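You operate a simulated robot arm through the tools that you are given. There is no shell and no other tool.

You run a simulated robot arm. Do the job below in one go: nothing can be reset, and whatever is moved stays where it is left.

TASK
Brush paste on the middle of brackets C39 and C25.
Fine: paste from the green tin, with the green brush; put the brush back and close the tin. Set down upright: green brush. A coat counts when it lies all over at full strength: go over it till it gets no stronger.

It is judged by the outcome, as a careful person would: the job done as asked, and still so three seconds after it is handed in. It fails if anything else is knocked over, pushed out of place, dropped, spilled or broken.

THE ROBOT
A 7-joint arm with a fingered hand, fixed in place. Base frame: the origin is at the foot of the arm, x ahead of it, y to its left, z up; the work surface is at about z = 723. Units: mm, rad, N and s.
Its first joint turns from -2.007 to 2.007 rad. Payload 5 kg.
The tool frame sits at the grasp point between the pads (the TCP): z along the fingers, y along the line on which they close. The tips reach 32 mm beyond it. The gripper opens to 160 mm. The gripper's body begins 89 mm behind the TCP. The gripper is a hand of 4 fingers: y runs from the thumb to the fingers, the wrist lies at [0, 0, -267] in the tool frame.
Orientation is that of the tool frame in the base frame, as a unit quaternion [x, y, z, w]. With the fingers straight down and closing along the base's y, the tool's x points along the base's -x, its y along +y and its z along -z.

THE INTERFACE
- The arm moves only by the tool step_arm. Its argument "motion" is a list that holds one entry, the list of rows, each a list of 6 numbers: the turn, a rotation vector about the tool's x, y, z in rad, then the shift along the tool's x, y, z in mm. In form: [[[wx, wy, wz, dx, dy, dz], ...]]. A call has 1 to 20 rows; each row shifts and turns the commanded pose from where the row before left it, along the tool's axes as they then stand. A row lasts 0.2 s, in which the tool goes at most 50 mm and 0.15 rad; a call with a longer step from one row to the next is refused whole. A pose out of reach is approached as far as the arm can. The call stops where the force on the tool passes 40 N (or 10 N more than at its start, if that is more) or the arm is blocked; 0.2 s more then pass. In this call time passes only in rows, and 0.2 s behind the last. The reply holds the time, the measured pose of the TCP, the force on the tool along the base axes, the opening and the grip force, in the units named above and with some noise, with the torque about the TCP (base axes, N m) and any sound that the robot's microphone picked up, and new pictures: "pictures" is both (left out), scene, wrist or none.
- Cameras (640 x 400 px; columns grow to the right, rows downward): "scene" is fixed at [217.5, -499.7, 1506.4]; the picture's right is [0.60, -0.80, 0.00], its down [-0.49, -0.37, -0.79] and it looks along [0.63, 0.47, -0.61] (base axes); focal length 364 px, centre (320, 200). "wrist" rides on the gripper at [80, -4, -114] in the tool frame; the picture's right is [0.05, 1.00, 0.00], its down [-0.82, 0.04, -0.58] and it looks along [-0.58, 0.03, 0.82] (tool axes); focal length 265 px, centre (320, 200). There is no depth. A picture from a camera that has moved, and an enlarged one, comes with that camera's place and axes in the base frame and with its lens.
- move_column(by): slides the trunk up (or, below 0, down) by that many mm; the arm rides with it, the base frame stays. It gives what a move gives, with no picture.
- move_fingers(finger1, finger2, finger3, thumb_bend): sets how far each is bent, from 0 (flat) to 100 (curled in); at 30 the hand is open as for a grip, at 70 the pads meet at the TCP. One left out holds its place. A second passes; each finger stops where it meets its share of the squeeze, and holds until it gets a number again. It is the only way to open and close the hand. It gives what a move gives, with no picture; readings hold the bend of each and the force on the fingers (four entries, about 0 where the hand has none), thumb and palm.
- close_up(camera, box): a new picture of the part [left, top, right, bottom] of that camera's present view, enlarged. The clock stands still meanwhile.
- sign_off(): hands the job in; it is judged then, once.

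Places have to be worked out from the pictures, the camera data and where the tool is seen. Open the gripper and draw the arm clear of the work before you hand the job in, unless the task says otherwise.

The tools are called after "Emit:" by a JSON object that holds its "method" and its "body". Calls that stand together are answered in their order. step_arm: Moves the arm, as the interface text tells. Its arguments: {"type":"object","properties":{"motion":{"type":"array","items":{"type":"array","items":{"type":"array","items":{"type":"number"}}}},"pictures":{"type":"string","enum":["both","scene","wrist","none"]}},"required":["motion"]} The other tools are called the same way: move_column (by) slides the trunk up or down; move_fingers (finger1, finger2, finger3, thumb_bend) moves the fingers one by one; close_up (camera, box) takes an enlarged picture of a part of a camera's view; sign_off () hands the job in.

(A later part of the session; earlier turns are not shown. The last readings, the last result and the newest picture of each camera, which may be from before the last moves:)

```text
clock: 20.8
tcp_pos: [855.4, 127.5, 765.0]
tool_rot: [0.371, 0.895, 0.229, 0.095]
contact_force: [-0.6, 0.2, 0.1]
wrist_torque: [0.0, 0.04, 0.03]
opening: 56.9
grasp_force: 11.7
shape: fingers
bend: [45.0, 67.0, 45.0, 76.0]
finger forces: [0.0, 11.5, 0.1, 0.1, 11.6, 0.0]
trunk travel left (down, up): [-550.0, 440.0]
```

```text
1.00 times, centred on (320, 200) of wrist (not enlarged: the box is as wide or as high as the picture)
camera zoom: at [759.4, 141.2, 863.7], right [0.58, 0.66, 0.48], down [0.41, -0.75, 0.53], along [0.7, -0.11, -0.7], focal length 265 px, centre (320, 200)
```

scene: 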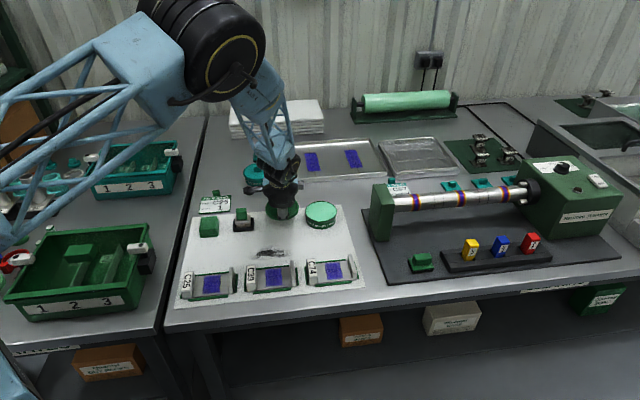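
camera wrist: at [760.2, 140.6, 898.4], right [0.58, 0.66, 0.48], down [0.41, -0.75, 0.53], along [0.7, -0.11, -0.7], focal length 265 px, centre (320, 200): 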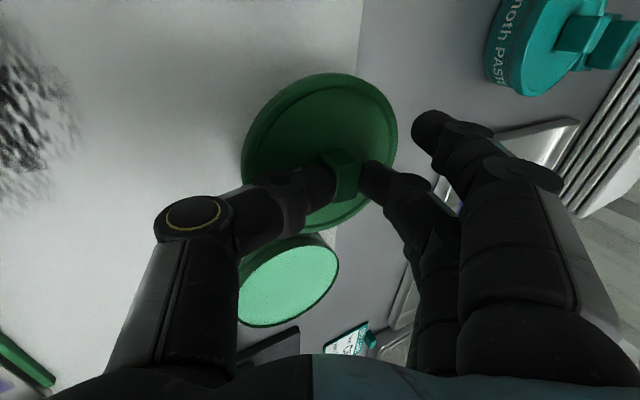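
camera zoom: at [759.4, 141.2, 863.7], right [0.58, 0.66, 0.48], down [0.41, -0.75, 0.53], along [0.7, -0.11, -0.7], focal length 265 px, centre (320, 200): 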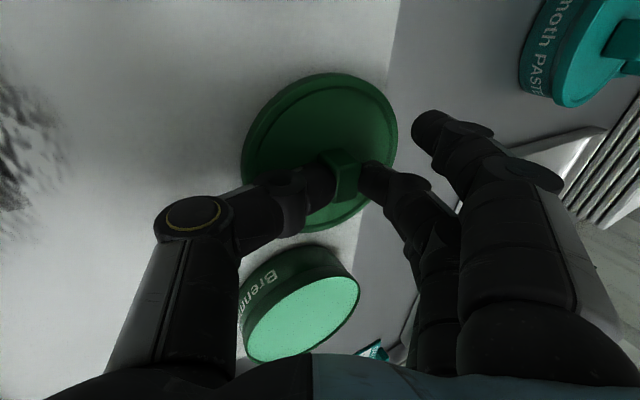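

Emit:
{"method": "step_arm", "body": {"motion": [[[0, 0, 0, 0, -0.7, 1.3], [0, 0, 0, 0, -0.7, 1.3], [0, 0, 0, 0, 0, 0]]], "pictures": "none"}}

Emit:
{"method": "close_up", "body": {"camera": "scene", "box": [250, 200, 310, 240]}}

```text
clock: 21.6
tcp_pos: [855.0, 127.5, 762.6]
tool_rot: [0.371, 0.895, 0.228, 0.094]
contact_force: [0.6, -1.1, -0.7]
wrist_torque: [0.0, 0.0, 0.0]
opening: 56.6
grasp_force: 11.9
shape: fingers
bend: [45.0, 66.0, 45.0, 77.0]
finger forces: [0.0, 11.8, 0.0, 0.1, 11.9, 0.0]
trunk travel left (down, up): [-550.0, 440.0]
```

```text
10.00 times, centred on (280, 220) of scene
camera zoom: at [217.5, -499.7, 1506.4], right [0.6, -0.8, 0.0], down [-0.49, -0.37, -0.79], along [0.63, 0.47, -0.61], focal length 3635 px, centre (720, 0)
```

zoom: 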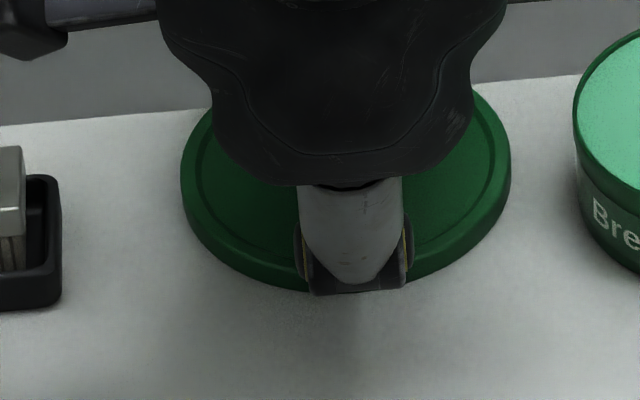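

The finger bends have just shifted slightly, so the lid is touching. One more small step to confirm.

Emit:
{"method": "step_arm", "body": {"motion": [[[0, 0, 0, 0, -0.5, 0.9], [0, 0, 0, 0, -0.5, 0.9], [0, 0, 0, 0, 0, 0]]], "pictures": "none"}}

Emit:
{"method": "close_up", "body": {"camera": "wrist", "box": [200, 60, 440, 260]}}

Emit:
{"method": "close_up", "body": {"camera": "scene", "box": [250, 200, 310, 240]}}

```text
clock: 22.4
tcp_pos: [856.3, 127.4, 760.7]
tool_rot: [0.371, 0.895, 0.228, 0.095]
contact_force: [-0.1, 0.5, 0.5]
wrist_torque: [-0.02, 0.03, 0.02]
opening: 56.0
grasp_force: 12.4
shape: fingers
bend: [45.0, 66.0, 45.0, 77.0]
finger forces: [0.0, 12.1, 0.0, 0.0, 12.0, 0.0]
trunk travel left (down, up): [-550.0, 440.0]
```

```text
2.00 times, centred on (320, 160) of wrist
camera zoom: at [759.4, 141.2, 859.4], right [0.58, 0.66, 0.48], down [0.41, -0.75, 0.53], along [0.7, -0.11, -0.7], focal length 531 px, centre (320, 280)
```

zoom: 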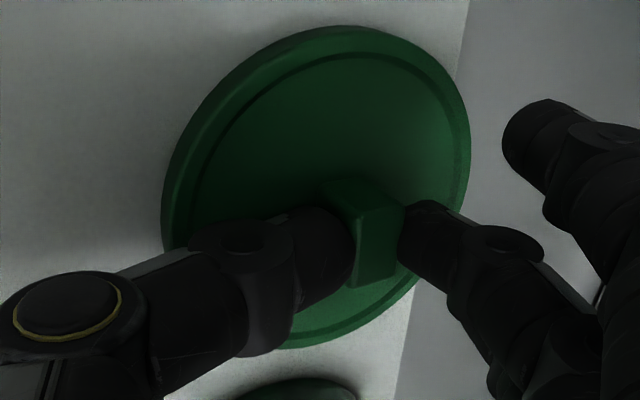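

```text
10.00 times, centred on (280, 220) of scene
camera zoom: at [217.5, -499.7, 1506.4], right [0.6, -0.8, 0.0], down [-0.49, -0.37, -0.79], along [0.63, 0.47, -0.61], focal length 3635 px, centre (720, 0)
```

zoom: 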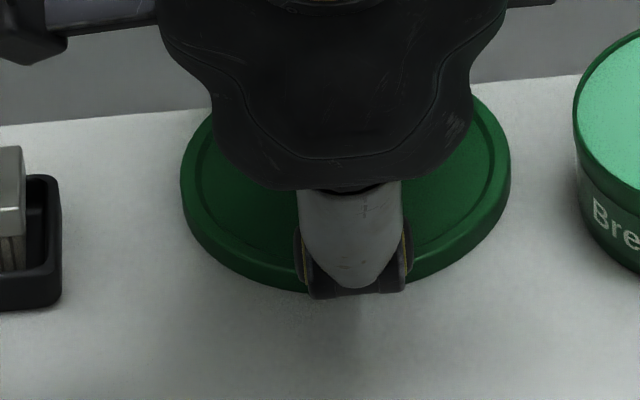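

The lid now rests on the mat. I'll release by opening finger 2 wide and backing the thumb off only a little, since the tilted thumb is close to the mat.

Emit:
{"method": "move_fingers", "body": {"finger2": 58, "thumb_bend": 72}}

Emit:
{"method": "close_up", "body": {"camera": "wrist", "box": [200, 60, 440, 260]}}

Emit:
{"method": "close_up", "body": {"camera": "scene", "box": [250, 200, 310, 240]}}

```text
clock: 23.4
tcp_pos: [855.8, 127.3, 760.4]
tool_rot: [0.371, 0.895, 0.23, 0.095]
contact_force: [0.4, -1.5, 5.8]
wrist_torque: [0.01, -0.04, 0.02]
opening: 57.8
grasp_force: 3.3
shape: fingers
bend: [45.0, 57.0, 45.0, 74.0]
finger forces: [0.1, 0.0, 0.0, 0.0, 6.2, 0.1]
trunk travel left (down, up): [-550.0, 440.0]
```

```text
2.00 times, centred on (320, 160) of wrist
camera zoom: at [759.2, 141.0, 859.8], right [0.58, 0.66, 0.48], down [0.41, -0.75, 0.53], along [0.7, -0.11, -0.7], focal length 531 px, centre (320, 280)
```

zoom: 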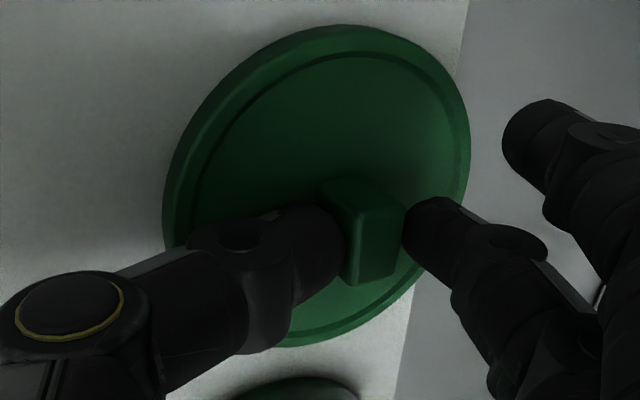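

```text
10.00 times, centred on (280, 220) of scene
camera zoom: at [217.5, -499.7, 1506.4], right [0.6, -0.8, 0.0], down [-0.49, -0.37, -0.79], along [0.63, 0.47, -0.61], focal length 3635 px, centre (720, 0)
```

zoom: 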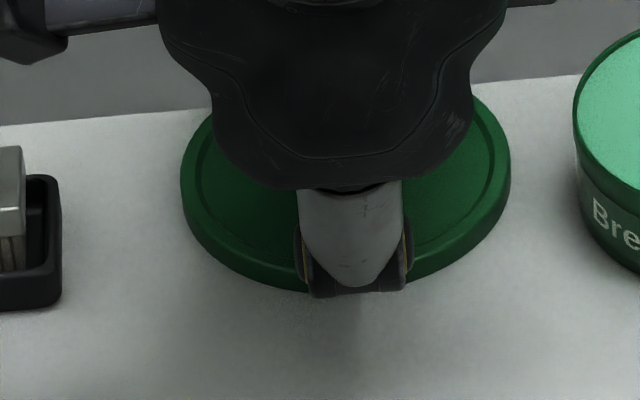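

The thumb tip rests on the lid with about 6 N. I'll raise the hand straight up to free it.

Emit:
{"method": "step_arm", "body": {"motion": [[[0, 0, 0, 0, 1.0, -1.8], [0, 0, 0, 0, 1.0, -1.8], [0, 0, 0, 0, 1.0, -1.8], [0, 0, 0, 0, 0, 0]]], "pictures": "none"}}

Emit:
{"method": "move_fingers", "body": {"finger2": 52, "thumb_bend": 70}}

Emit:
{"method": "close_up", "body": {"camera": "wrist", "box": [200, 60, 440, 260]}}

Emit:
{"method": "close_up", "body": {"camera": "scene", "box": [250, 200, 310, 240]}}

```text
clock: 24.4
tcp_pos: [855.8, 127.6, 767.5]
tool_rot: [0.371, 0.895, 0.228, 0.094]
contact_force: [-0.5, 0.3, 0.3]
wrist_torque: [0.02, 0.03, 0.0]
opening: 60.3
grasp_force: 0.0
shape: fingers
bend: [45.0, 57.0, 45.0, 72.0]
finger forces: [0.1, 0.1, 0.0, 0.0, 0.0, 0.0]
trunk travel left (down, up): [-550.0, 440.0]
```

```text
clock: 25.4
tcp_pos: [857.3, 128.3, 767.5]
tool_rot: [0.37, 0.895, 0.229, 0.095]
contact_force: [1.6, 0.3, 2.4]
wrist_torque: [0.02, 0.0, 0.01]
opening: 62.6
grasp_force: 0.8
shape: fingers
bend: [45.0, 52.0, 45.0, 71.0]
finger forces: [0.0, 0.0, 0.1, 0.1, 2.6, 0.1]
trunk travel left (down, up): [-550.0, 440.0]
```

```text
2.00 times, centred on (320, 160) of wrist
camera zoom: at [759.4, 141.1, 866.0], right [0.58, 0.66, 0.48], down [0.41, -0.75, 0.53], along [0.7, -0.11, -0.7], focal length 531 px, centre (320, 280)
```

zoom: 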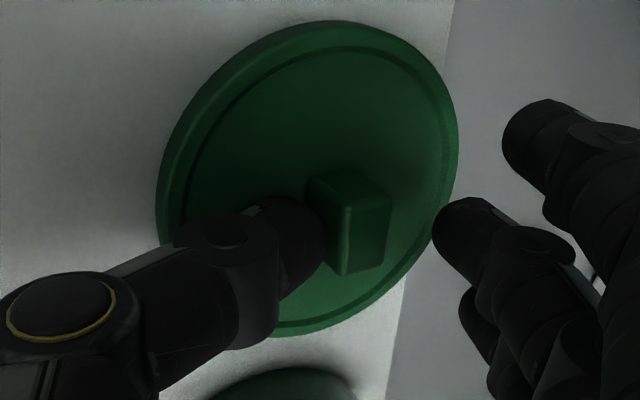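

```text
10.00 times, centred on (280, 220) of scene
camera zoom: at [217.5, -499.7, 1506.4], right [0.6, -0.8, 0.0], down [-0.49, -0.37, -0.79], along [0.63, 0.47, -0.61], focal length 3635 px, centre (720, 0)
```

zoom: 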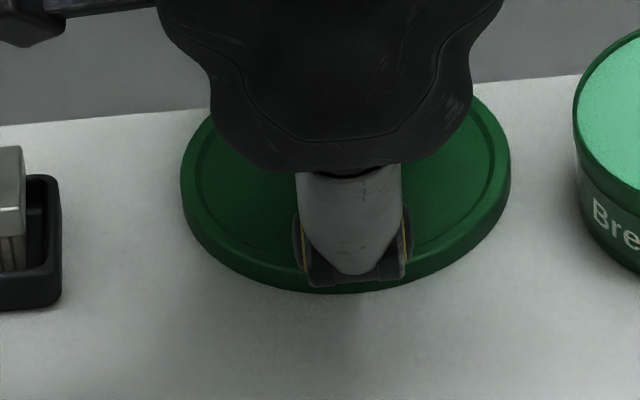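

The knob is free. I'll rise well clear and bring the hand back upright.

Emit:
{"method": "step_arm", "body": {"motion": [[[0, 0, 0, 0, 2.4, -4.4], [0, 0, 0, 0, 7.2, -13.2], [0, 0, 0, 0, 14.4, -26.3], [0, 0, 0, 0, 14.4, -26.3], [0, 0, 0, 0, 14.4, -26.3], [0.125, 0, 0, 0, 0, 0], [0.125, 0, 0, 0, 0, 0], [0.125, 0, 0, 0, 0, 0], [0.125, 0, 0, 0, 0, 0], [0, 0, 0, 0, 0, 0]]], "pictures": "both"}}

Emit:
{"method": "move_fingers", "body": {"finger1": 50, "finger2": 52, "finger3": 50, "thumb_bend": 52}}

Emit:
{"method": "close_up", "body": {"camera": "scene", "box": [225, 170, 365, 250]}}

Emit:
{"method": "close_up", "body": {"camera": "wrist", "box": [0, 0, 640, 400]}}

```text
clock: 27.6
tcp_pos: [856.1, 126.5, 877.0]
tool_rot: [0.383, 0.924, -0.001, 0.0]
contact_force: [-0.5, 0.1, -0.7]
wrist_torque: [0.0, -0.03, 0.0]
opening: 63.7
grasp_force: 0.1
shape: fingers
bend: [45.0, 52.0, 45.0, 70.0]
finger forces: [0.0, 0.0, 0.0, 0.0, 0.0, 0.1]
trunk travel left (down, up): [-550.0, 440.0]
camera wrist: at [797.4, 178.9, 991.4], right [0.67, 0.74, 0.0], down [0.61, -0.55, 0.58], along [0.43, -0.39, -0.82], focal length 265 px, centre (320, 200)
```

scene: 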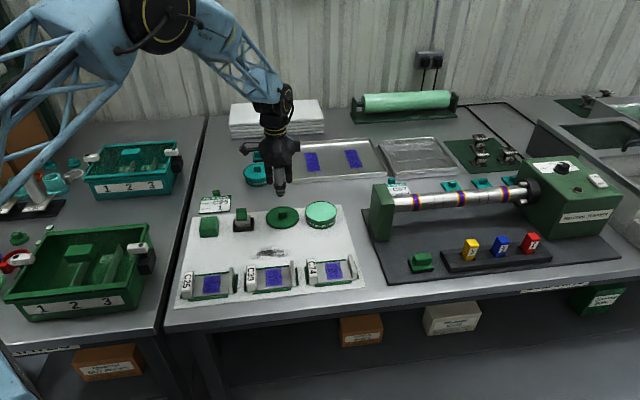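
wrist: 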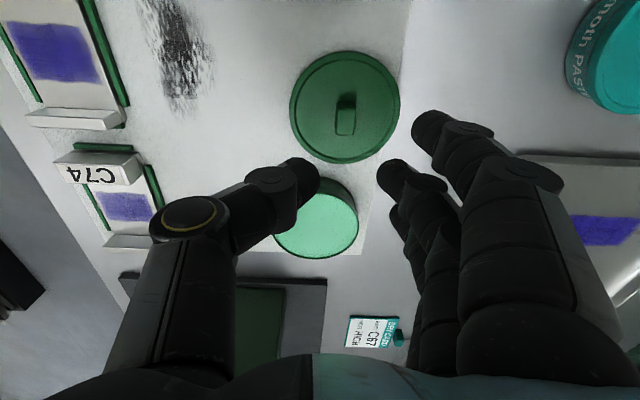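

```text
clock: 28.6
tcp_pos: [856.0, 127.5, 876.7]
tool_rot: [0.382, 0.924, 0.0, 0.0]
contact_force: [0.1, -0.2, 0.2]
wrist_torque: [-0.05, -0.03, 0.0]
opening: 87.1
grasp_force: 0.1
shape: fingers
bend: [50.0, 52.0, 50.0, 52.0]
finger forces: [0.0, 0.1, 0.1, 0.1, 0.0, 0.0]
trunk travel left (down, up): [-550.0, 440.0]
```

```text
4.57 times, centred on (295, 210) of scene
camera zoom: at [217.5, -499.7, 1506.4], right [0.6, -0.8, 0.0], down [-0.49, -0.37, -0.79], along [0.63, 0.47, -0.61], focal length 1662 px, centre (434, 154)
```

zoom: 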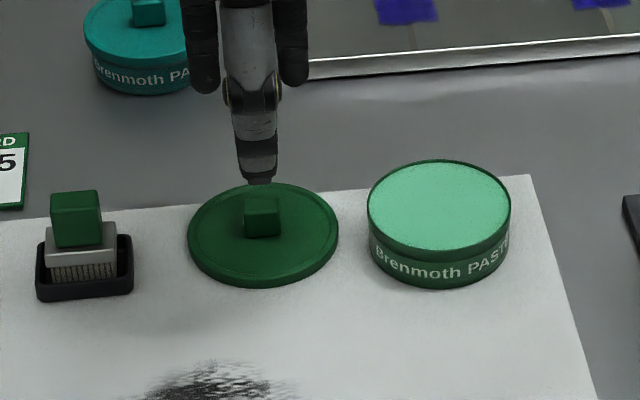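

```text
1.00 times, centred on (320, 200) of wrist (not enlarged: the box is as wide or as high as the picture)
camera zoom: at [797.3, 179.0, 991.3], right [0.67, 0.74, 0.0], down [0.61, -0.55, 0.58], along [0.43, -0.39, -0.82], focal length 265 px, centre (320, 200)
```

zoom: 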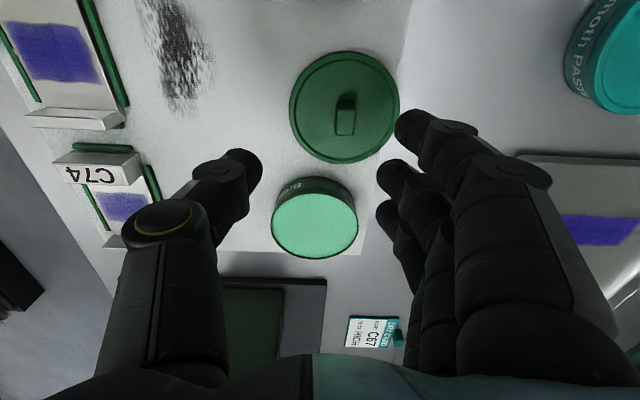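

The lid lies flat on the mat at about (866, 148) and the tin is open with light-green paste. Now I'll move back above the brush to line up with its handle.

Emit:
{"method": "step_arm", "body": {"motion": [[[0, 0, 0, 38, 0, 0], [0, 0, 0, 38, 0, 0], [0, 0, 0, 38, 0, 0], [0, 0, 0, 38, 0, 0], [0, 0, 0, 0, 0, 25], [0, 0, 0, 0, 0, 0]]], "pictures": "none"}}

Emit:
{"method": "close_up", "body": {"camera": "wrist", "box": [220, 100, 420, 225]}}

Emit:
{"method": "close_up", "body": {"camera": "wrist", "box": [0, 0, 640, 400]}}

```text
clock: 30.0
tcp_pos: [748.0, 235.3, 850.0]
tool_rot: [0.383, 0.924, 0.0, 0.0]
contact_force: [0.5, -0.2, -0.6]
wrist_torque: [0.02, 0.0, 0.01]
opening: 87.3
grasp_force: 0.0
shape: fingers
bend: [50.0, 52.0, 50.0, 52.0]
finger forces: [0.0, 0.0, 0.1, 0.1, 0.1, 0.0]
trunk travel left (down, up): [-550.0, 440.0]
```

```text
3.20 times, centred on (320, 162) of wrist
camera zoom: at [688.0, 287.1, 964.7], right [0.67, 0.74, 0.0], down [0.61, -0.55, 0.58], along [0.43, -0.39, -0.82], focal length 849 px, centre (320, 320)
```

zoom: 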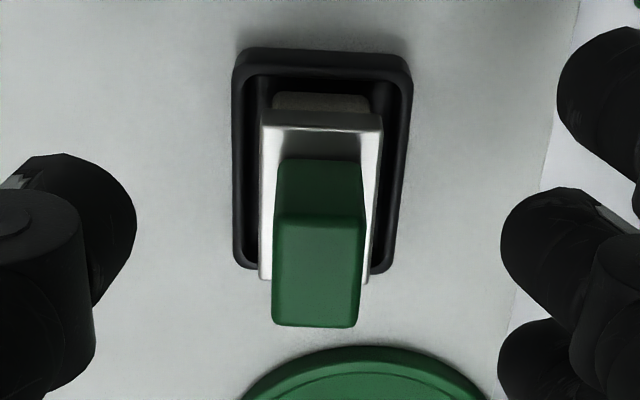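

```text
1.00 times, centred on (320, 200) of wrist (not enlarged: the box is as wide or as high as the picture)
camera zoom: at [688.0, 287.1, 964.7], right [0.67, 0.74, 0.0], down [0.61, -0.55, 0.58], along [0.43, -0.39, -0.82], focal length 265 px, centre (320, 200)
```

zoom: 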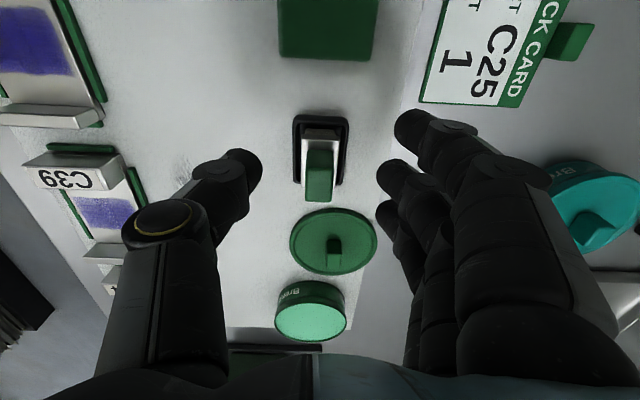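

The brush is aligned with the hand and 30 mm ahead along −x tool. I'll move over it and lower to TCP z≈800, so the tips sit just above the ferrule.

Emit:
{"method": "step_arm", "body": {"motion": [[[0, 0, 0, -30, 0.9, 0], [0, 0, 0, 0, 0, 20], [0, 0, 0, 0, 0, 20], [0, 0, 0, 0, 0, 10], [0, 0, 0, 0, 0, 0]]], "pictures": "none"}}

Emit:
{"method": "move_fingers", "body": {"finger1": 50, "finger2": 62, "finger3": 50, "thumb_bend": 62}}

Emit:
{"method": "close_up", "body": {"camera": "wrist", "box": [220, 100, 420, 300]}}

Emit:
{"method": "close_up", "body": {"camera": "scene", "box": [210, 180, 270, 240]}}

```text
clock: 31.2
tcp_pos: [771.4, 215.1, 800.7]
tool_rot: [0.383, 0.924, 0.0, 0.0]
contact_force: [-0.9, -0.9, -0.3]
wrist_torque: [-0.01, -0.01, -0.02]
opening: 87.5
grasp_force: 0.1
shape: fingers
bend: [50.0, 52.0, 50.0, 52.0]
finger forces: [0.1, 0.0, 0.1, 0.1, 0.0, 0.0]
trunk travel left (down, up): [-550.0, 440.0]
```

```text
clock: 32.2
tcp_pos: [770.3, 213.1, 801.9]
tool_rot: [0.383, 0.924, 0.0, 0.0]
contact_force: [0.3, -0.6, -0.6]
wrist_torque: [0.03, 0.0, -0.02]
opening: 68.8
grasp_force: 0.1
shape: fingers
bend: [50.0, 62.0, 50.0, 62.0]
finger forces: [0.1, 0.1, 0.1, 0.1, 0.0, 0.0]
trunk travel left (down, up): [-550.0, 440.0]
```

```text
2.00 times, centred on (320, 200) of wrist
camera zoom: at [711.5, 266.4, 915.5], right [0.67, 0.74, 0.0], down [0.61, -0.55, 0.58], along [0.43, -0.39, -0.82], focal length 531 px, centre (320, 200)
```

zoom: 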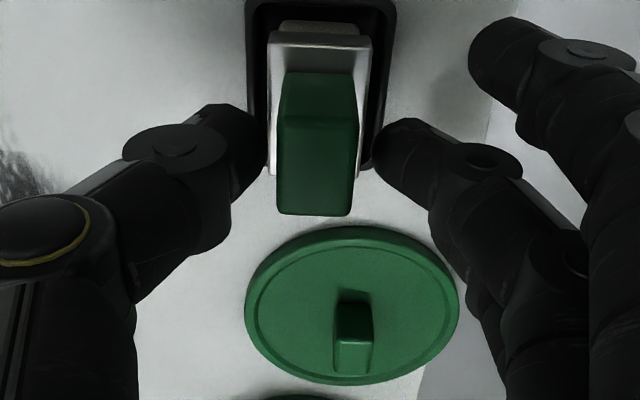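

```text
6.67 times, centred on (240, 210) of scene
camera zoom: at [217.5, -499.7, 1506.4], right [0.6, -0.8, 0.0], down [-0.49, -0.37, -0.79], along [0.63, 0.47, -0.61], focal length 2423 px, centre (853, 133)
```

zoom: 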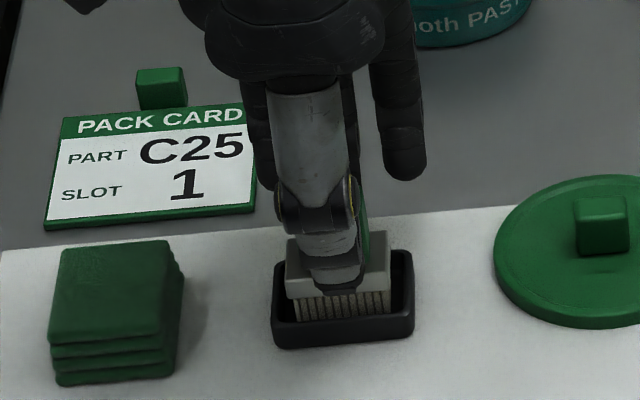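

The tips straddle the handle evenly. I'll close in small equal steps so the brush stays upright.

Emit:
{"method": "move_fingers", "body": {"finger2": 66, "thumb_bend": 66}}

Emit:
{"method": "move_fingers", "body": {"finger2": 68, "thumb_bend": 68}}

Emit:
{"method": "close_up", "body": {"camera": "wrist", "box": [220, 100, 420, 300]}}

Emit:
{"method": "close_up", "body": {"camera": "scene", "box": [210, 180, 270, 240]}}

```text
clock: 33.2
tcp_pos: [769.9, 213.9, 801.3]
tool_rot: [0.383, 0.924, 0.0, 0.0]
contact_force: [-0.2, -0.1, -0.8]
wrist_torque: [-0.01, 0.01, -0.02]
opening: 64.0
grasp_force: 1.9
shape: fingers
bend: [50.0, 65.0, 50.0, 65.0]
finger forces: [0.0, 1.4, 0.0, 0.1, 1.4, 0.0]
trunk travel left (down, up): [-550.0, 440.0]
```

```text
clock: 34.2
tcp_pos: [769.4, 214.2, 800.8]
tool_rot: [0.383, 0.924, -0.001, 0.001]
contact_force: [0.6, -0.4, -0.2]
wrist_torque: [-0.01, -0.06, 0.01]
opening: 62.6
grasp_force: 3.4
shape: fingers
bend: [50.0, 65.0, 50.0, 67.0]
finger forces: [0.1, 3.7, 0.0, 0.0, 3.7, 0.1]
trunk travel left (down, up): [-550.0, 440.0]
```

```text
2.00 times, centred on (320, 200) of wrist
camera zoom: at [711.5, 266.4, 915.5], right [0.67, 0.74, 0.0], down [0.61, -0.55, 0.58], along [0.43, -0.39, -0.82], focal length 531 px, centre (320, 200)
```

zoom: 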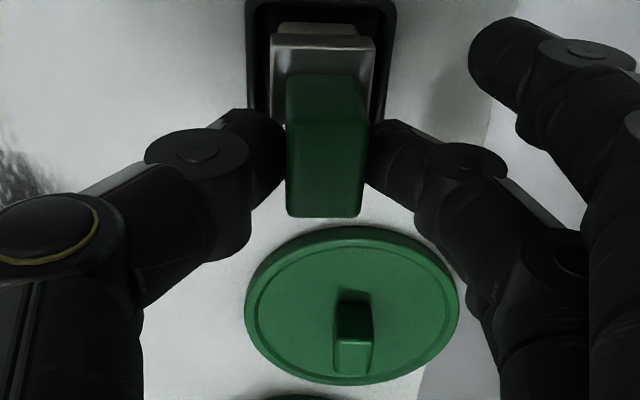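

```text
6.67 times, centred on (240, 210) of scene
camera zoom: at [217.5, -499.7, 1506.4], right [0.6, -0.8, 0.0], down [-0.49, -0.37, -0.79], along [0.63, 0.47, -0.61], focal length 2423 px, centre (853, 133)
```

zoom: 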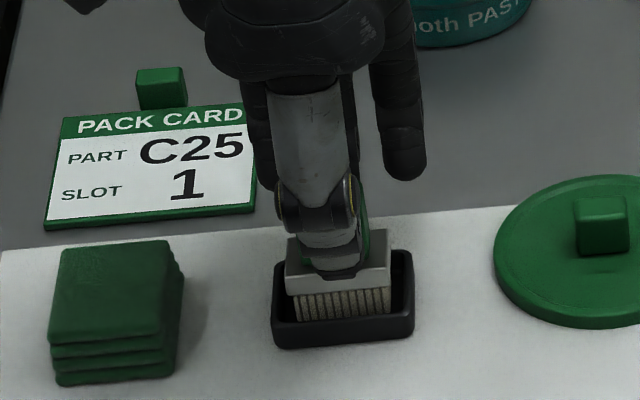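

Contact on both sides with 3.7 N; the thumb is starting to push over. I'll hold the thumb at 66 and let finger 2 build the squeeze.

Emit:
{"method": "move_fingers", "body": {"finger2": 72, "thumb_bend": 66}}

Emit:
{"method": "close_up", "body": {"camera": "wrist", "box": [220, 100, 420, 300]}}

```text
clock: 35.2
tcp_pos: [771.1, 214.5, 800.2]
tool_rot: [0.383, 0.924, 0.001, -0.001]
contact_force: [-0.5, -0.3, 0.1]
wrist_torque: [0.02, 0.0, 0.0]
opening: 66.5
grasp_force: 5.7
shape: fingers
bend: [50.0, 70.0, 50.0, 65.0]
finger forces: [0.0, 5.5, 0.0, 0.1, 5.6, 0.1]
trunk travel left (down, up): [-550.0, 440.0]
```

```text
2.00 times, centred on (320, 200) of wrist
camera zoom: at [711.6, 266.4, 915.5], right [0.67, 0.74, 0.0], down [0.61, -0.55, 0.58], along [0.43, -0.39, -0.82], focal length 531 px, centre (320, 200)
```

zoom: 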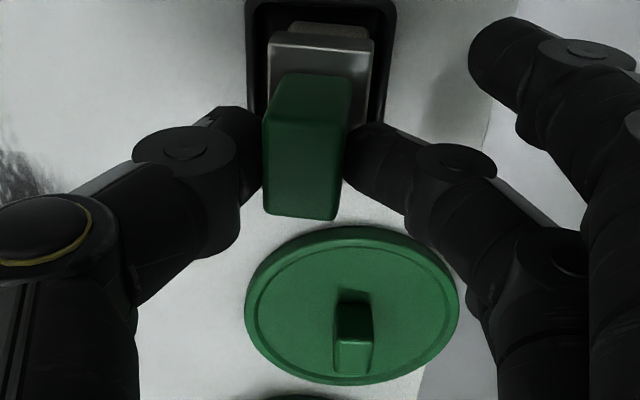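

The handle leaned slightly toward the thumb. A balanced command (finger 72, thumb 70) should bring it back to upright with more squeeze.

Emit:
{"method": "move_fingers", "body": {"finger2": 72, "thumb_bend": 70}}

Emit:
{"method": "close_up", "body": {"camera": "wrist", "box": [220, 100, 420, 300]}}

Emit:
{"method": "close_up", "body": {"camera": "scene", "box": [210, 180, 270, 240]}}

```text
clock: 36.2
tcp_pos: [770.4, 214.1, 800.9]
tool_rot: [0.383, 0.924, 0.001, 0.001]
contact_force: [0.9, 0.9, -0.3]
wrist_torque: [0.0, -0.02, 0.01]
opening: 63.8
grasp_force: 8.4
shape: fingers
bend: [50.0, 69.0, 50.0, 68.0]
finger forces: [0.1, 8.0, 0.0, 0.0, 8.1, 0.0]
trunk travel left (down, up): [-550.0, 440.0]
```

```text
2.00 times, centred on (320, 200) of wrist
camera zoom: at [711.6, 266.4, 915.5], right [0.67, 0.74, 0.0], down [0.61, -0.55, 0.58], along [0.43, -0.39, -0.82], focal length 531 px, centre (320, 200)
```

zoom: 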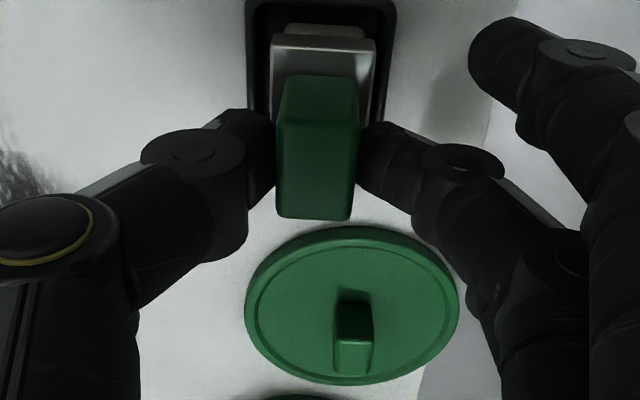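

```text
6.67 times, centred on (240, 210) of scene
camera zoom: at [217.5, -499.7, 1506.4], right [0.6, -0.8, 0.0], down [-0.49, -0.37, -0.79], along [0.63, 0.47, -0.61], focal length 2423 px, centre (853, 133)
```

zoom: 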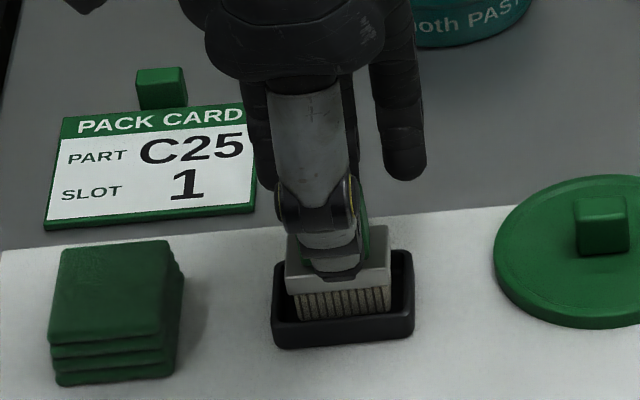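

The brush is upright in the pinch at 8 N. I'll firm it up a bit and lift slowly.

Emit:
{"method": "move_fingers", "body": {"finger2": 75, "thumb_bend": 73}}

Emit:
{"method": "step_arm", "body": {"motion": [[[0, 0, 0, 0, 0, -5], [0, 0, 0, 0, 0, -10], [0, 0, 0, 0, 0, -20], [0, 0, 0, 0, 0, -20], [0, 0, 0, 0, 0, 0]]], "pictures": "both"}}

Emit:
{"method": "close_up", "body": {"camera": "scene", "box": [210, 160, 270, 240]}}

Emit:
{"method": "close_up", "body": {"camera": "wrist", "box": [220, 100, 420, 300]}}

```text
clock: 37.2
tcp_pos: [770.1, 214.1, 801.4]
tool_rot: [0.383, 0.924, 0.0, 0.0]
contact_force: [-0.1, 0.4, -0.4]
wrist_torque: [0.0, 0.01, -0.04]
opening: 59.0
grasp_force: 8.8
shape: fingers
bend: [50.0, 68.0, 50.0, 69.0]
finger forces: [0.0, 8.7, 0.0, 0.0, 8.7, 0.0]
trunk travel left (down, up): [-550.0, 440.0]
```

```text
clock: 38.4
tcp_pos: [770.4, 213.4, 857.4]
tool_rot: [0.382, 0.924, 0.0, 0.0]
contact_force: [0.4, 0.4, -1.4]
wrist_torque: [0.02, -0.03, 0.0]
opening: 59.2
grasp_force: 8.6
shape: fingers
bend: [50.0, 68.0, 50.0, 69.0]
finger forces: [0.1, 8.7, 0.0, 0.0, 8.7, 0.0]
trunk travel left (down, up): [-550.0, 440.0]
camera wrist: at [712.1, 265.9, 971.3], right [0.67, 0.74, 0.0], down [0.61, -0.55, 0.58], along [0.43, -0.39, -0.82], focal length 265 px, centre (320, 200)
```

scene: 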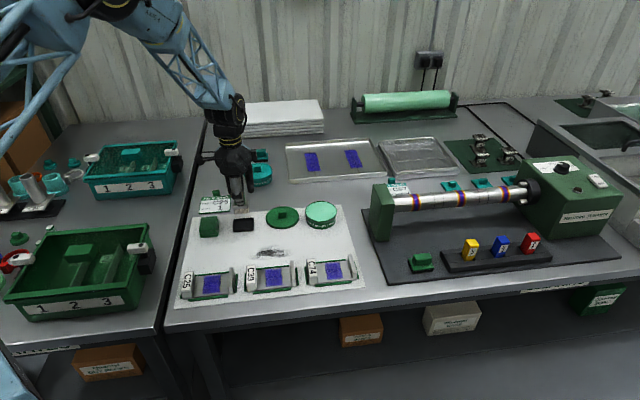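
wrist: 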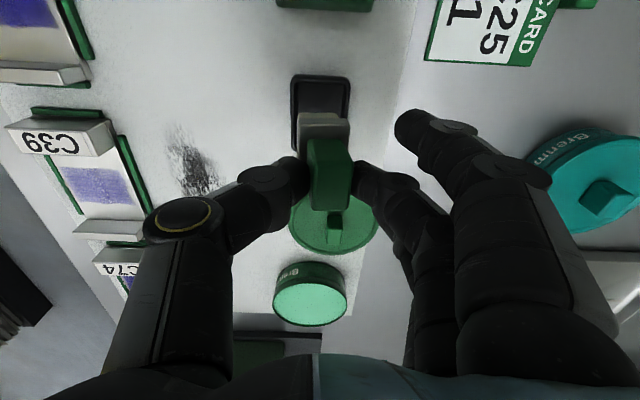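

```text
5.00 times, centred on (240, 200) of scene
camera zoom: at [217.5, -499.7, 1506.4], right [0.6, -0.8, 0.0], down [-0.49, -0.37, -0.79], along [0.63, 0.47, -0.61], focal length 1817 px, centre (720, 200)
```

zoom: 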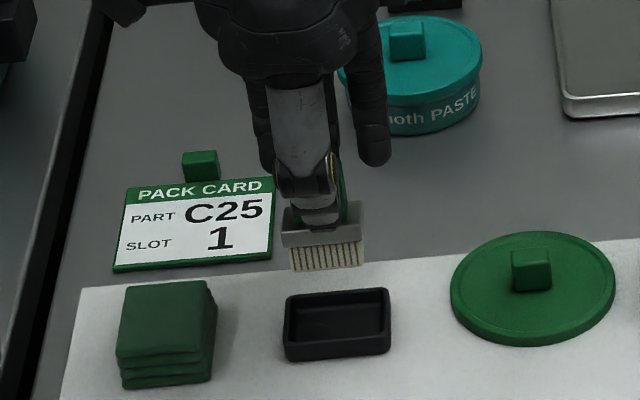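

```text
2.00 times, centred on (320, 200) of wrist
camera zoom: at [712.1, 265.9, 971.3], right [0.67, 0.74, 0.0], down [0.61, -0.55, 0.58], along [0.43, -0.39, -0.82], focal length 531 px, centre (320, 200)
```

zoom: 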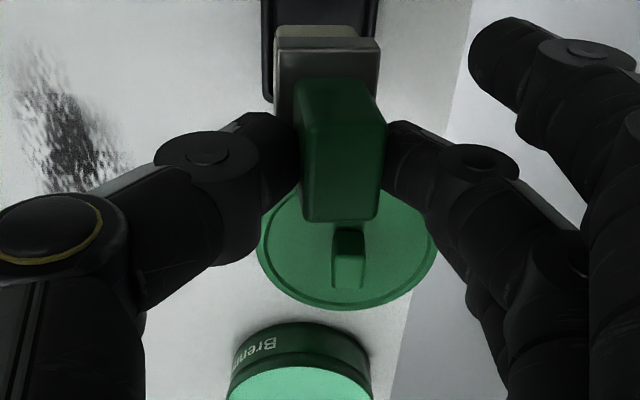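

The brush is held upright, bristle tips about 73 mm below the TCP. I'll carry it toward the tin, stopping short to measure the tin precisely.

Emit:
{"method": "step_arm", "body": {"motion": [[[0, 0, 0, 0, 0, -10], [0, 0, 0, -38, 0, 0], [0, 0, 0, -38, 0, 0], [0, 0, 0, -38, 0, 0], [0, 0, 0, -38, 0, 0], [0, 0, 0, -38, 0, 0], [0, 0, 0, 0, 0, 0]]], "pictures": "both"}}

Emit:
{"method": "close_up", "body": {"camera": "wrist", "box": [220, 80, 420, 280]}}

Emit:
{"method": "close_up", "body": {"camera": "scene", "box": [270, 150, 370, 240]}}

```text
clock: 40.0
tcp_pos: [906.2, 79.9, 866.3]
tool_rot: [0.382, 0.924, 0.0, 0.0]
contact_force: [-0.3, 0.1, -0.5]
wrist_torque: [-0.02, 0.02, 0.0]
opening: 59.0
grasp_force: 8.8
shape: fingers
bend: [50.0, 68.0, 50.0, 69.0]
finger forces: [0.0, 8.8, 0.1, 0.0, 8.7, 0.1]
trunk travel left (down, up): [-550.0, 440.0]
camera wrist: at [847.7, 132.8, 981.8], right [0.67, 0.74, 0.0], down [0.61, -0.55, 0.58], along [0.43, -0.39, -0.82], focal length 265 px, centre (320, 200)
```

scene: 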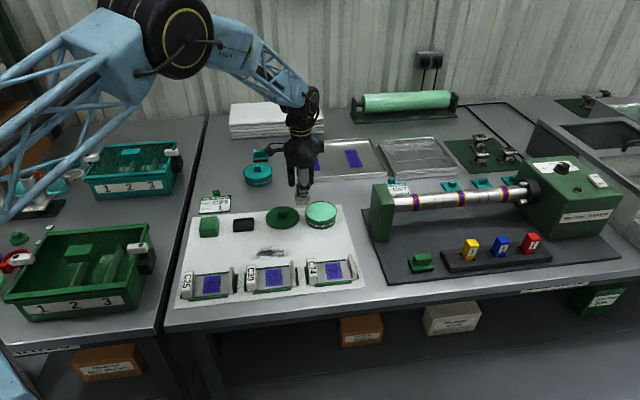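
wrist: 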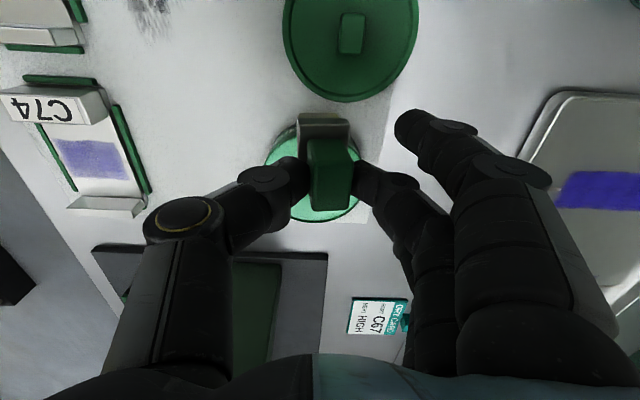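

```text
2.00 times, centred on (320, 180) of wrist
camera zoom: at [847.7, 132.8, 981.8], right [0.67, 0.74, 0.0], down [0.61, -0.55, 0.58], along [0.43, -0.39, -0.82], focal length 531 px, centre (320, 240)
```

zoom: 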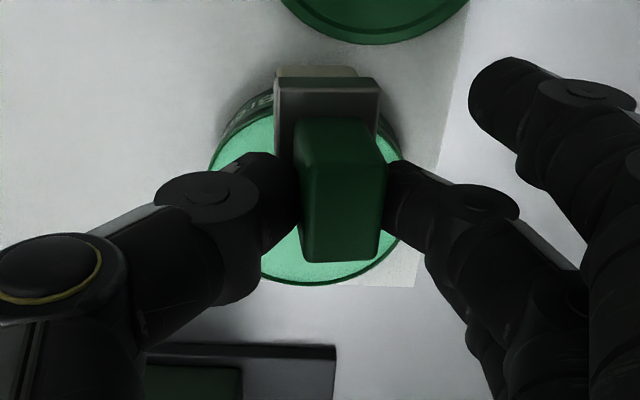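

```text
4.44 times, centred on (320, 195) of scene
camera zoom: at [217.5, -499.7, 1506.4], right [0.6, -0.8, 0.0], down [-0.49, -0.37, -0.79], along [0.63, 0.47, -0.61], focal length 1615 px, centre (320, 222)
```

zoom: 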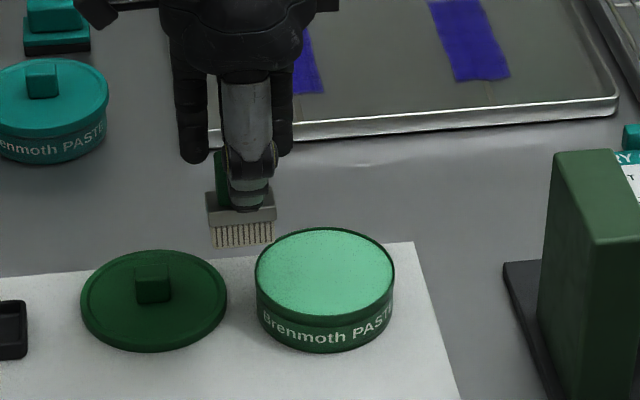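

The tin center is 59 mm ahead, and the brush leans about 7° in the grip. I'll move over the tin, rotate the hand −0.12 rad to make the brush plumb, and lower near the paste.

Emit:
{"method": "step_arm", "body": {"motion": [[[0, 0, 0, -29.5, -4, 0], [0, 0, 0, -29.5, -4, 0], [-0.12, 0, 0, 0, 0, 0], [0, 0, 0, 0, -1.8, 14.9], [0, 0, 0, 0, 0, 0]]], "pictures": "both"}}

Emit:
{"method": "close_up", "body": {"camera": "wrist", "box": [220, 80, 420, 280]}}

Emit:
{"method": "close_up", "body": {"camera": "scene", "box": [280, 160, 360, 240]}}

```text
clock: 41.2
tcp_pos: [941.8, 32.6, 851.0]
tool_rot: [0.382, 0.922, 0.056, 0.023]
contact_force: [0.4, 0.5, -0.2]
wrist_torque: [-0.04, 0.0, 0.0]
opening: 59.0
grasp_force: 8.3
shape: fingers
bend: [50.0, 68.0, 50.0, 69.0]
finger forces: [0.1, 8.7, 0.0, 0.0, 8.8, 0.1]
trunk travel left (down, up): [-550.0, 440.0]
camera wrist: at [873.4, 74.8, 964.3], right [0.66, 0.74, 0.12], down [0.56, -0.6, 0.58], along [0.5, -0.32, -0.81], focal length 265 px, centre (320, 200)
```

scene: 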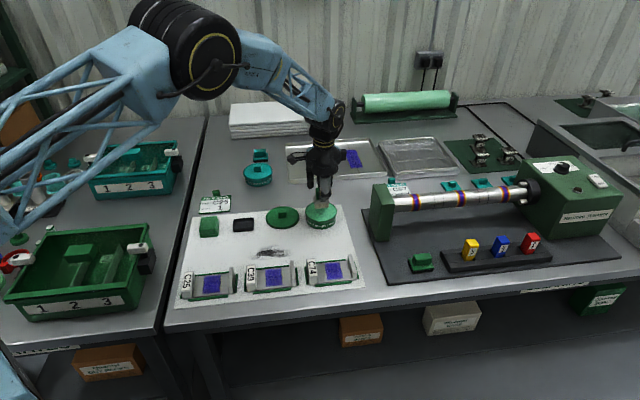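
wrist: 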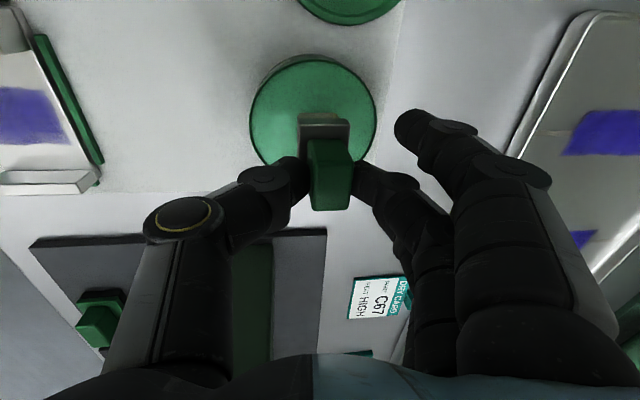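

```text
2.00 times, centred on (320, 180) of wrist
camera zoom: at [873.4, 74.8, 964.3], right [0.66, 0.74, 0.12], down [0.56, -0.6, 0.58], along [0.5, -0.32, -0.81], focal length 531 px, centre (320, 240)
```

zoom: 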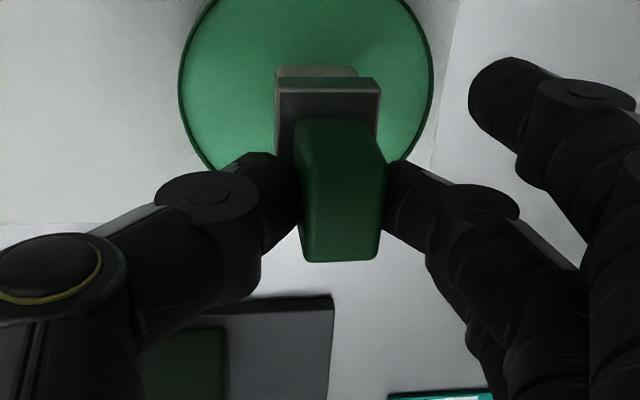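

```text
5.00 times, centred on (320, 200) of scene
camera zoom: at [217.5, -499.7, 1506.4], right [0.6, -0.8, 0.0], down [-0.49, -0.37, -0.79], along [0.63, 0.47, -0.61], focal length 1817 px, centre (320, 200)
```

zoom: 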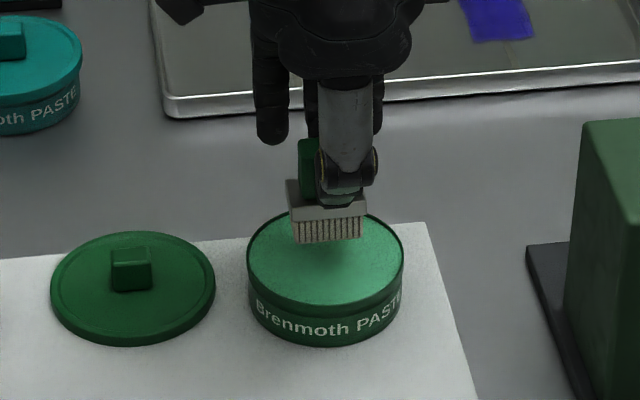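

The brush is centred above the tin. I'll lower toward the paste and watch the force.

Emit:
{"method": "step_arm", "body": {"motion": [[[0, 0, 0, 0, -1.2, 9.9], [0, 0, 0, 0, -1.0, 7.9], [0, 0, 0, 0, 0, 0]]], "pictures": "none"}}

Emit:
{"method": "close_up", "body": {"camera": "scene", "box": [290, 180, 350, 240]}}

```text
clock: 42.0
tcp_pos: [940.8, 32.3, 834.6]
tool_rot: [0.382, 0.922, 0.055, 0.023]
contact_force: [0.2, 1.2, -0.5]
wrist_torque: [0.0, -0.01, -0.04]
opening: 58.8
grasp_force: 9.1
shape: fingers
bend: [50.0, 68.0, 50.0, 69.0]
finger forces: [0.0, 8.7, 0.0, 0.0, 8.8, 0.1]
trunk travel left (down, up): [-550.0, 440.0]
```

```text
6.67 times, centred on (320, 210) of scene
camera zoom: at [217.5, -499.7, 1506.4], right [0.6, -0.8, 0.0], down [-0.49, -0.37, -0.79], along [0.63, 0.47, -0.61], focal length 2423 px, centre (320, 133)
```

zoom: 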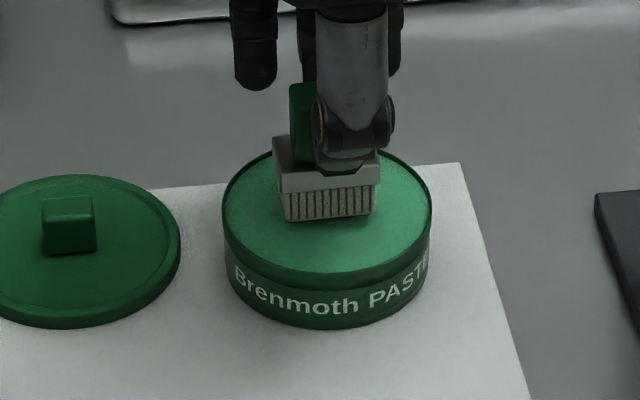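

Emit:
{"method": "step_arm", "body": {"motion": [[[0, 0, 0, 0, -0.4, 3], [0, 0, 0, 0, -0.4, 3], [0, 0, 0, 0, 0, 0]]], "pictures": "none"}}

Emit:
{"method": "close_up", "body": {"camera": "scene", "box": [290, 180, 350, 240]}}

Emit:
{"method": "step_arm", "body": {"motion": [[[0, 0, 0, 0, -0.4, 3], [0, 0, 0, 0, 0, 0]]], "pictures": "none"}}

Emit:
{"method": "close_up", "body": {"camera": "scene", "box": [290, 180, 350, 240]}}

```text
clock: 42.8
tcp_pos: [941.3, 32.4, 828.1]
tool_rot: [0.382, 0.922, 0.056, 0.023]
contact_force: [-0.4, -0.7, 0.1]
wrist_torque: [-0.02, -0.03, -0.02]
opening: 58.9
grasp_force: 8.6
shape: fingers
bend: [50.0, 68.0, 50.0, 69.0]
finger forces: [0.0, 8.7, 0.0, 0.0, 8.9, 0.0]
trunk travel left (down, up): [-550.0, 440.0]
```

```text
6.67 times, centred on (320, 210) of scene
camera zoom: at [217.5, -499.7, 1506.4], right [0.6, -0.8, 0.0], down [-0.49, -0.37, -0.79], along [0.63, 0.47, -0.61], focal length 2423 px, centre (320, 133)
```

zoom: 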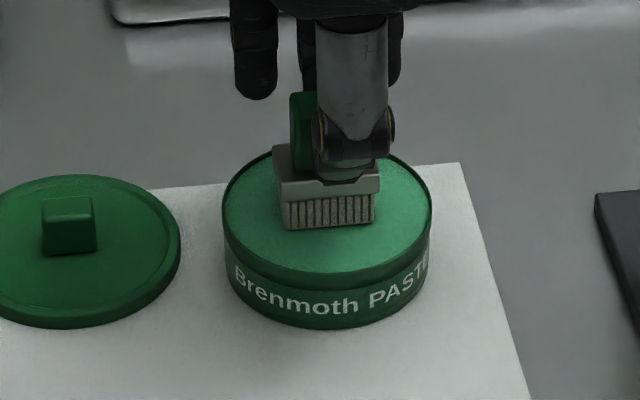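

```text
clock: 43.4
tcp_pos: [939.4, 32.1, 825.9]
tool_rot: [0.383, 0.922, 0.055, 0.024]
contact_force: [-2.9, -1.5, 9.9]
wrist_torque: [0.05, -0.03, -0.01]
opening: 58.3
grasp_force: 11.0
shape: fingers
bend: [50.0, 69.0, 50.0, 69.0]
finger forces: [0.1, 9.7, 0.0, 0.0, 12.4, 0.0]
trunk travel left (down, up): [-550.0, 440.0]
```

```text
6.67 times, centred on (320, 210) of scene
camera zoom: at [217.5, -499.7, 1506.4], right [0.6, -0.8, 0.0], down [-0.49, -0.37, -0.79], along [0.63, 0.47, -0.61], focal length 2423 px, centre (320, 133)
```

zoom: 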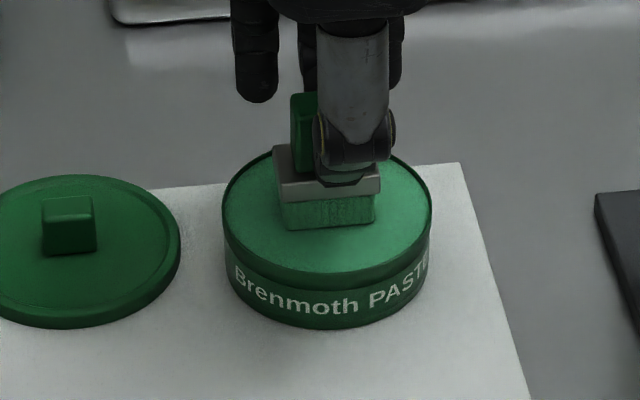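

The bristles touched the paste (10 N) and turned green. I'll lift out gently and inspect.

Emit:
{"method": "step_arm", "body": {"motion": [[[0, 0, 0, 0, 0.4, -3], [0, 0, 0, 0, 1.2, -9.9], [0, 0, 0, 0, 2.4, -19.9], [0, 0, 0, 0, 2.4, -19.9], [0, 0, 0, 0, 0, 0]]], "pictures": "both"}}

Emit:
{"method": "close_up", "body": {"camera": "scene", "box": [290, 160, 350, 240]}}

Emit:
{"method": "close_up", "body": {"camera": "wrist", "box": [220, 80, 420, 280]}}

```text
clock: 44.6
tcp_pos: [941.5, 32.3, 878.5]
tool_rot: [0.382, 0.922, 0.056, 0.023]
contact_force: [-0.7, 0.1, -0.8]
wrist_torque: [0.02, 0.01, 0.05]
opening: 58.7
grasp_force: 8.6
shape: fingers
bend: [50.0, 68.0, 50.0, 69.0]
finger forces: [0.1, 8.6, 0.0, 0.0, 8.6, 0.1]
trunk travel left (down, up): [-550.0, 440.0]
camera wrist: at [872.9, 75.1, 991.5], right [0.66, 0.74, 0.12], down [0.56, -0.6, 0.58], along [0.5, -0.32, -0.81], focal length 265 px, centre (320, 200)
```

scene: 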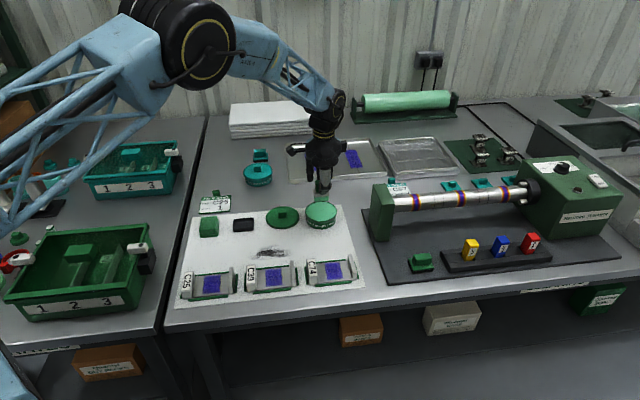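
wrist: 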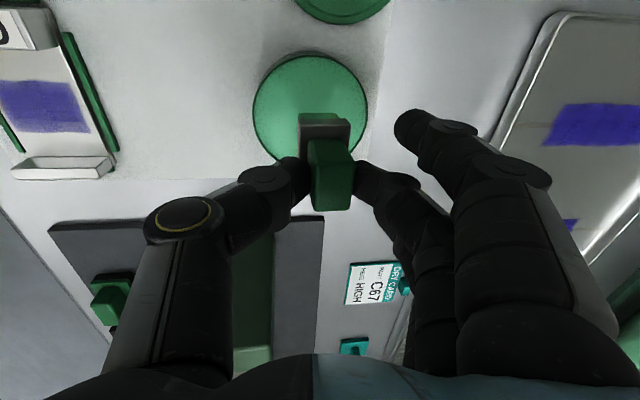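

```text
5.00 times, centred on (320, 200) of scene
camera zoom: at [217.5, -499.7, 1506.4], right [0.6, -0.8, 0.0], down [-0.49, -0.37, -0.79], along [0.63, 0.47, -0.61], focal length 1817 px, centre (320, 200)
```

zoom: 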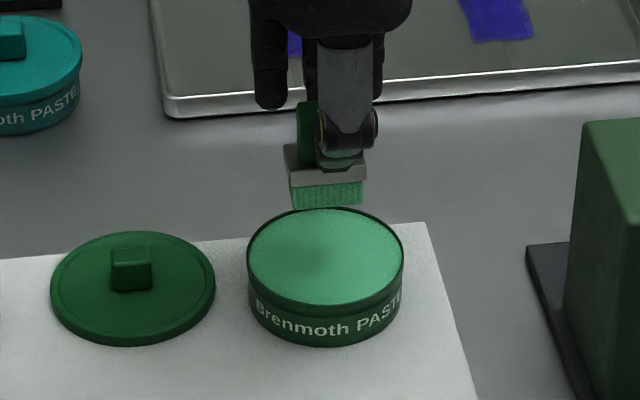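

```text
2.00 times, centred on (320, 180) of wrist
camera zoom: at [872.9, 75.1, 991.5], right [0.66, 0.74, 0.12], down [0.56, -0.6, 0.58], along [0.5, -0.32, -0.81], focal length 531 px, centre (320, 240)
```

zoom: 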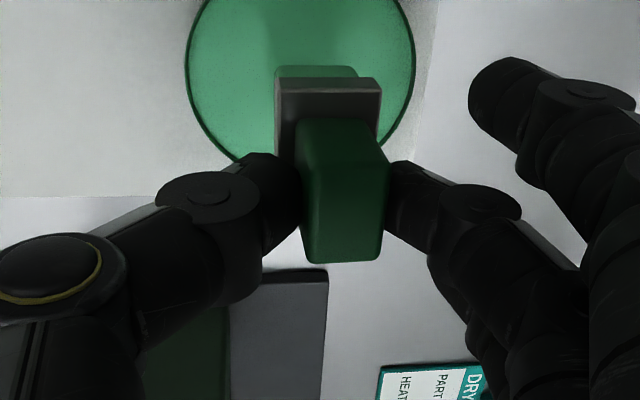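

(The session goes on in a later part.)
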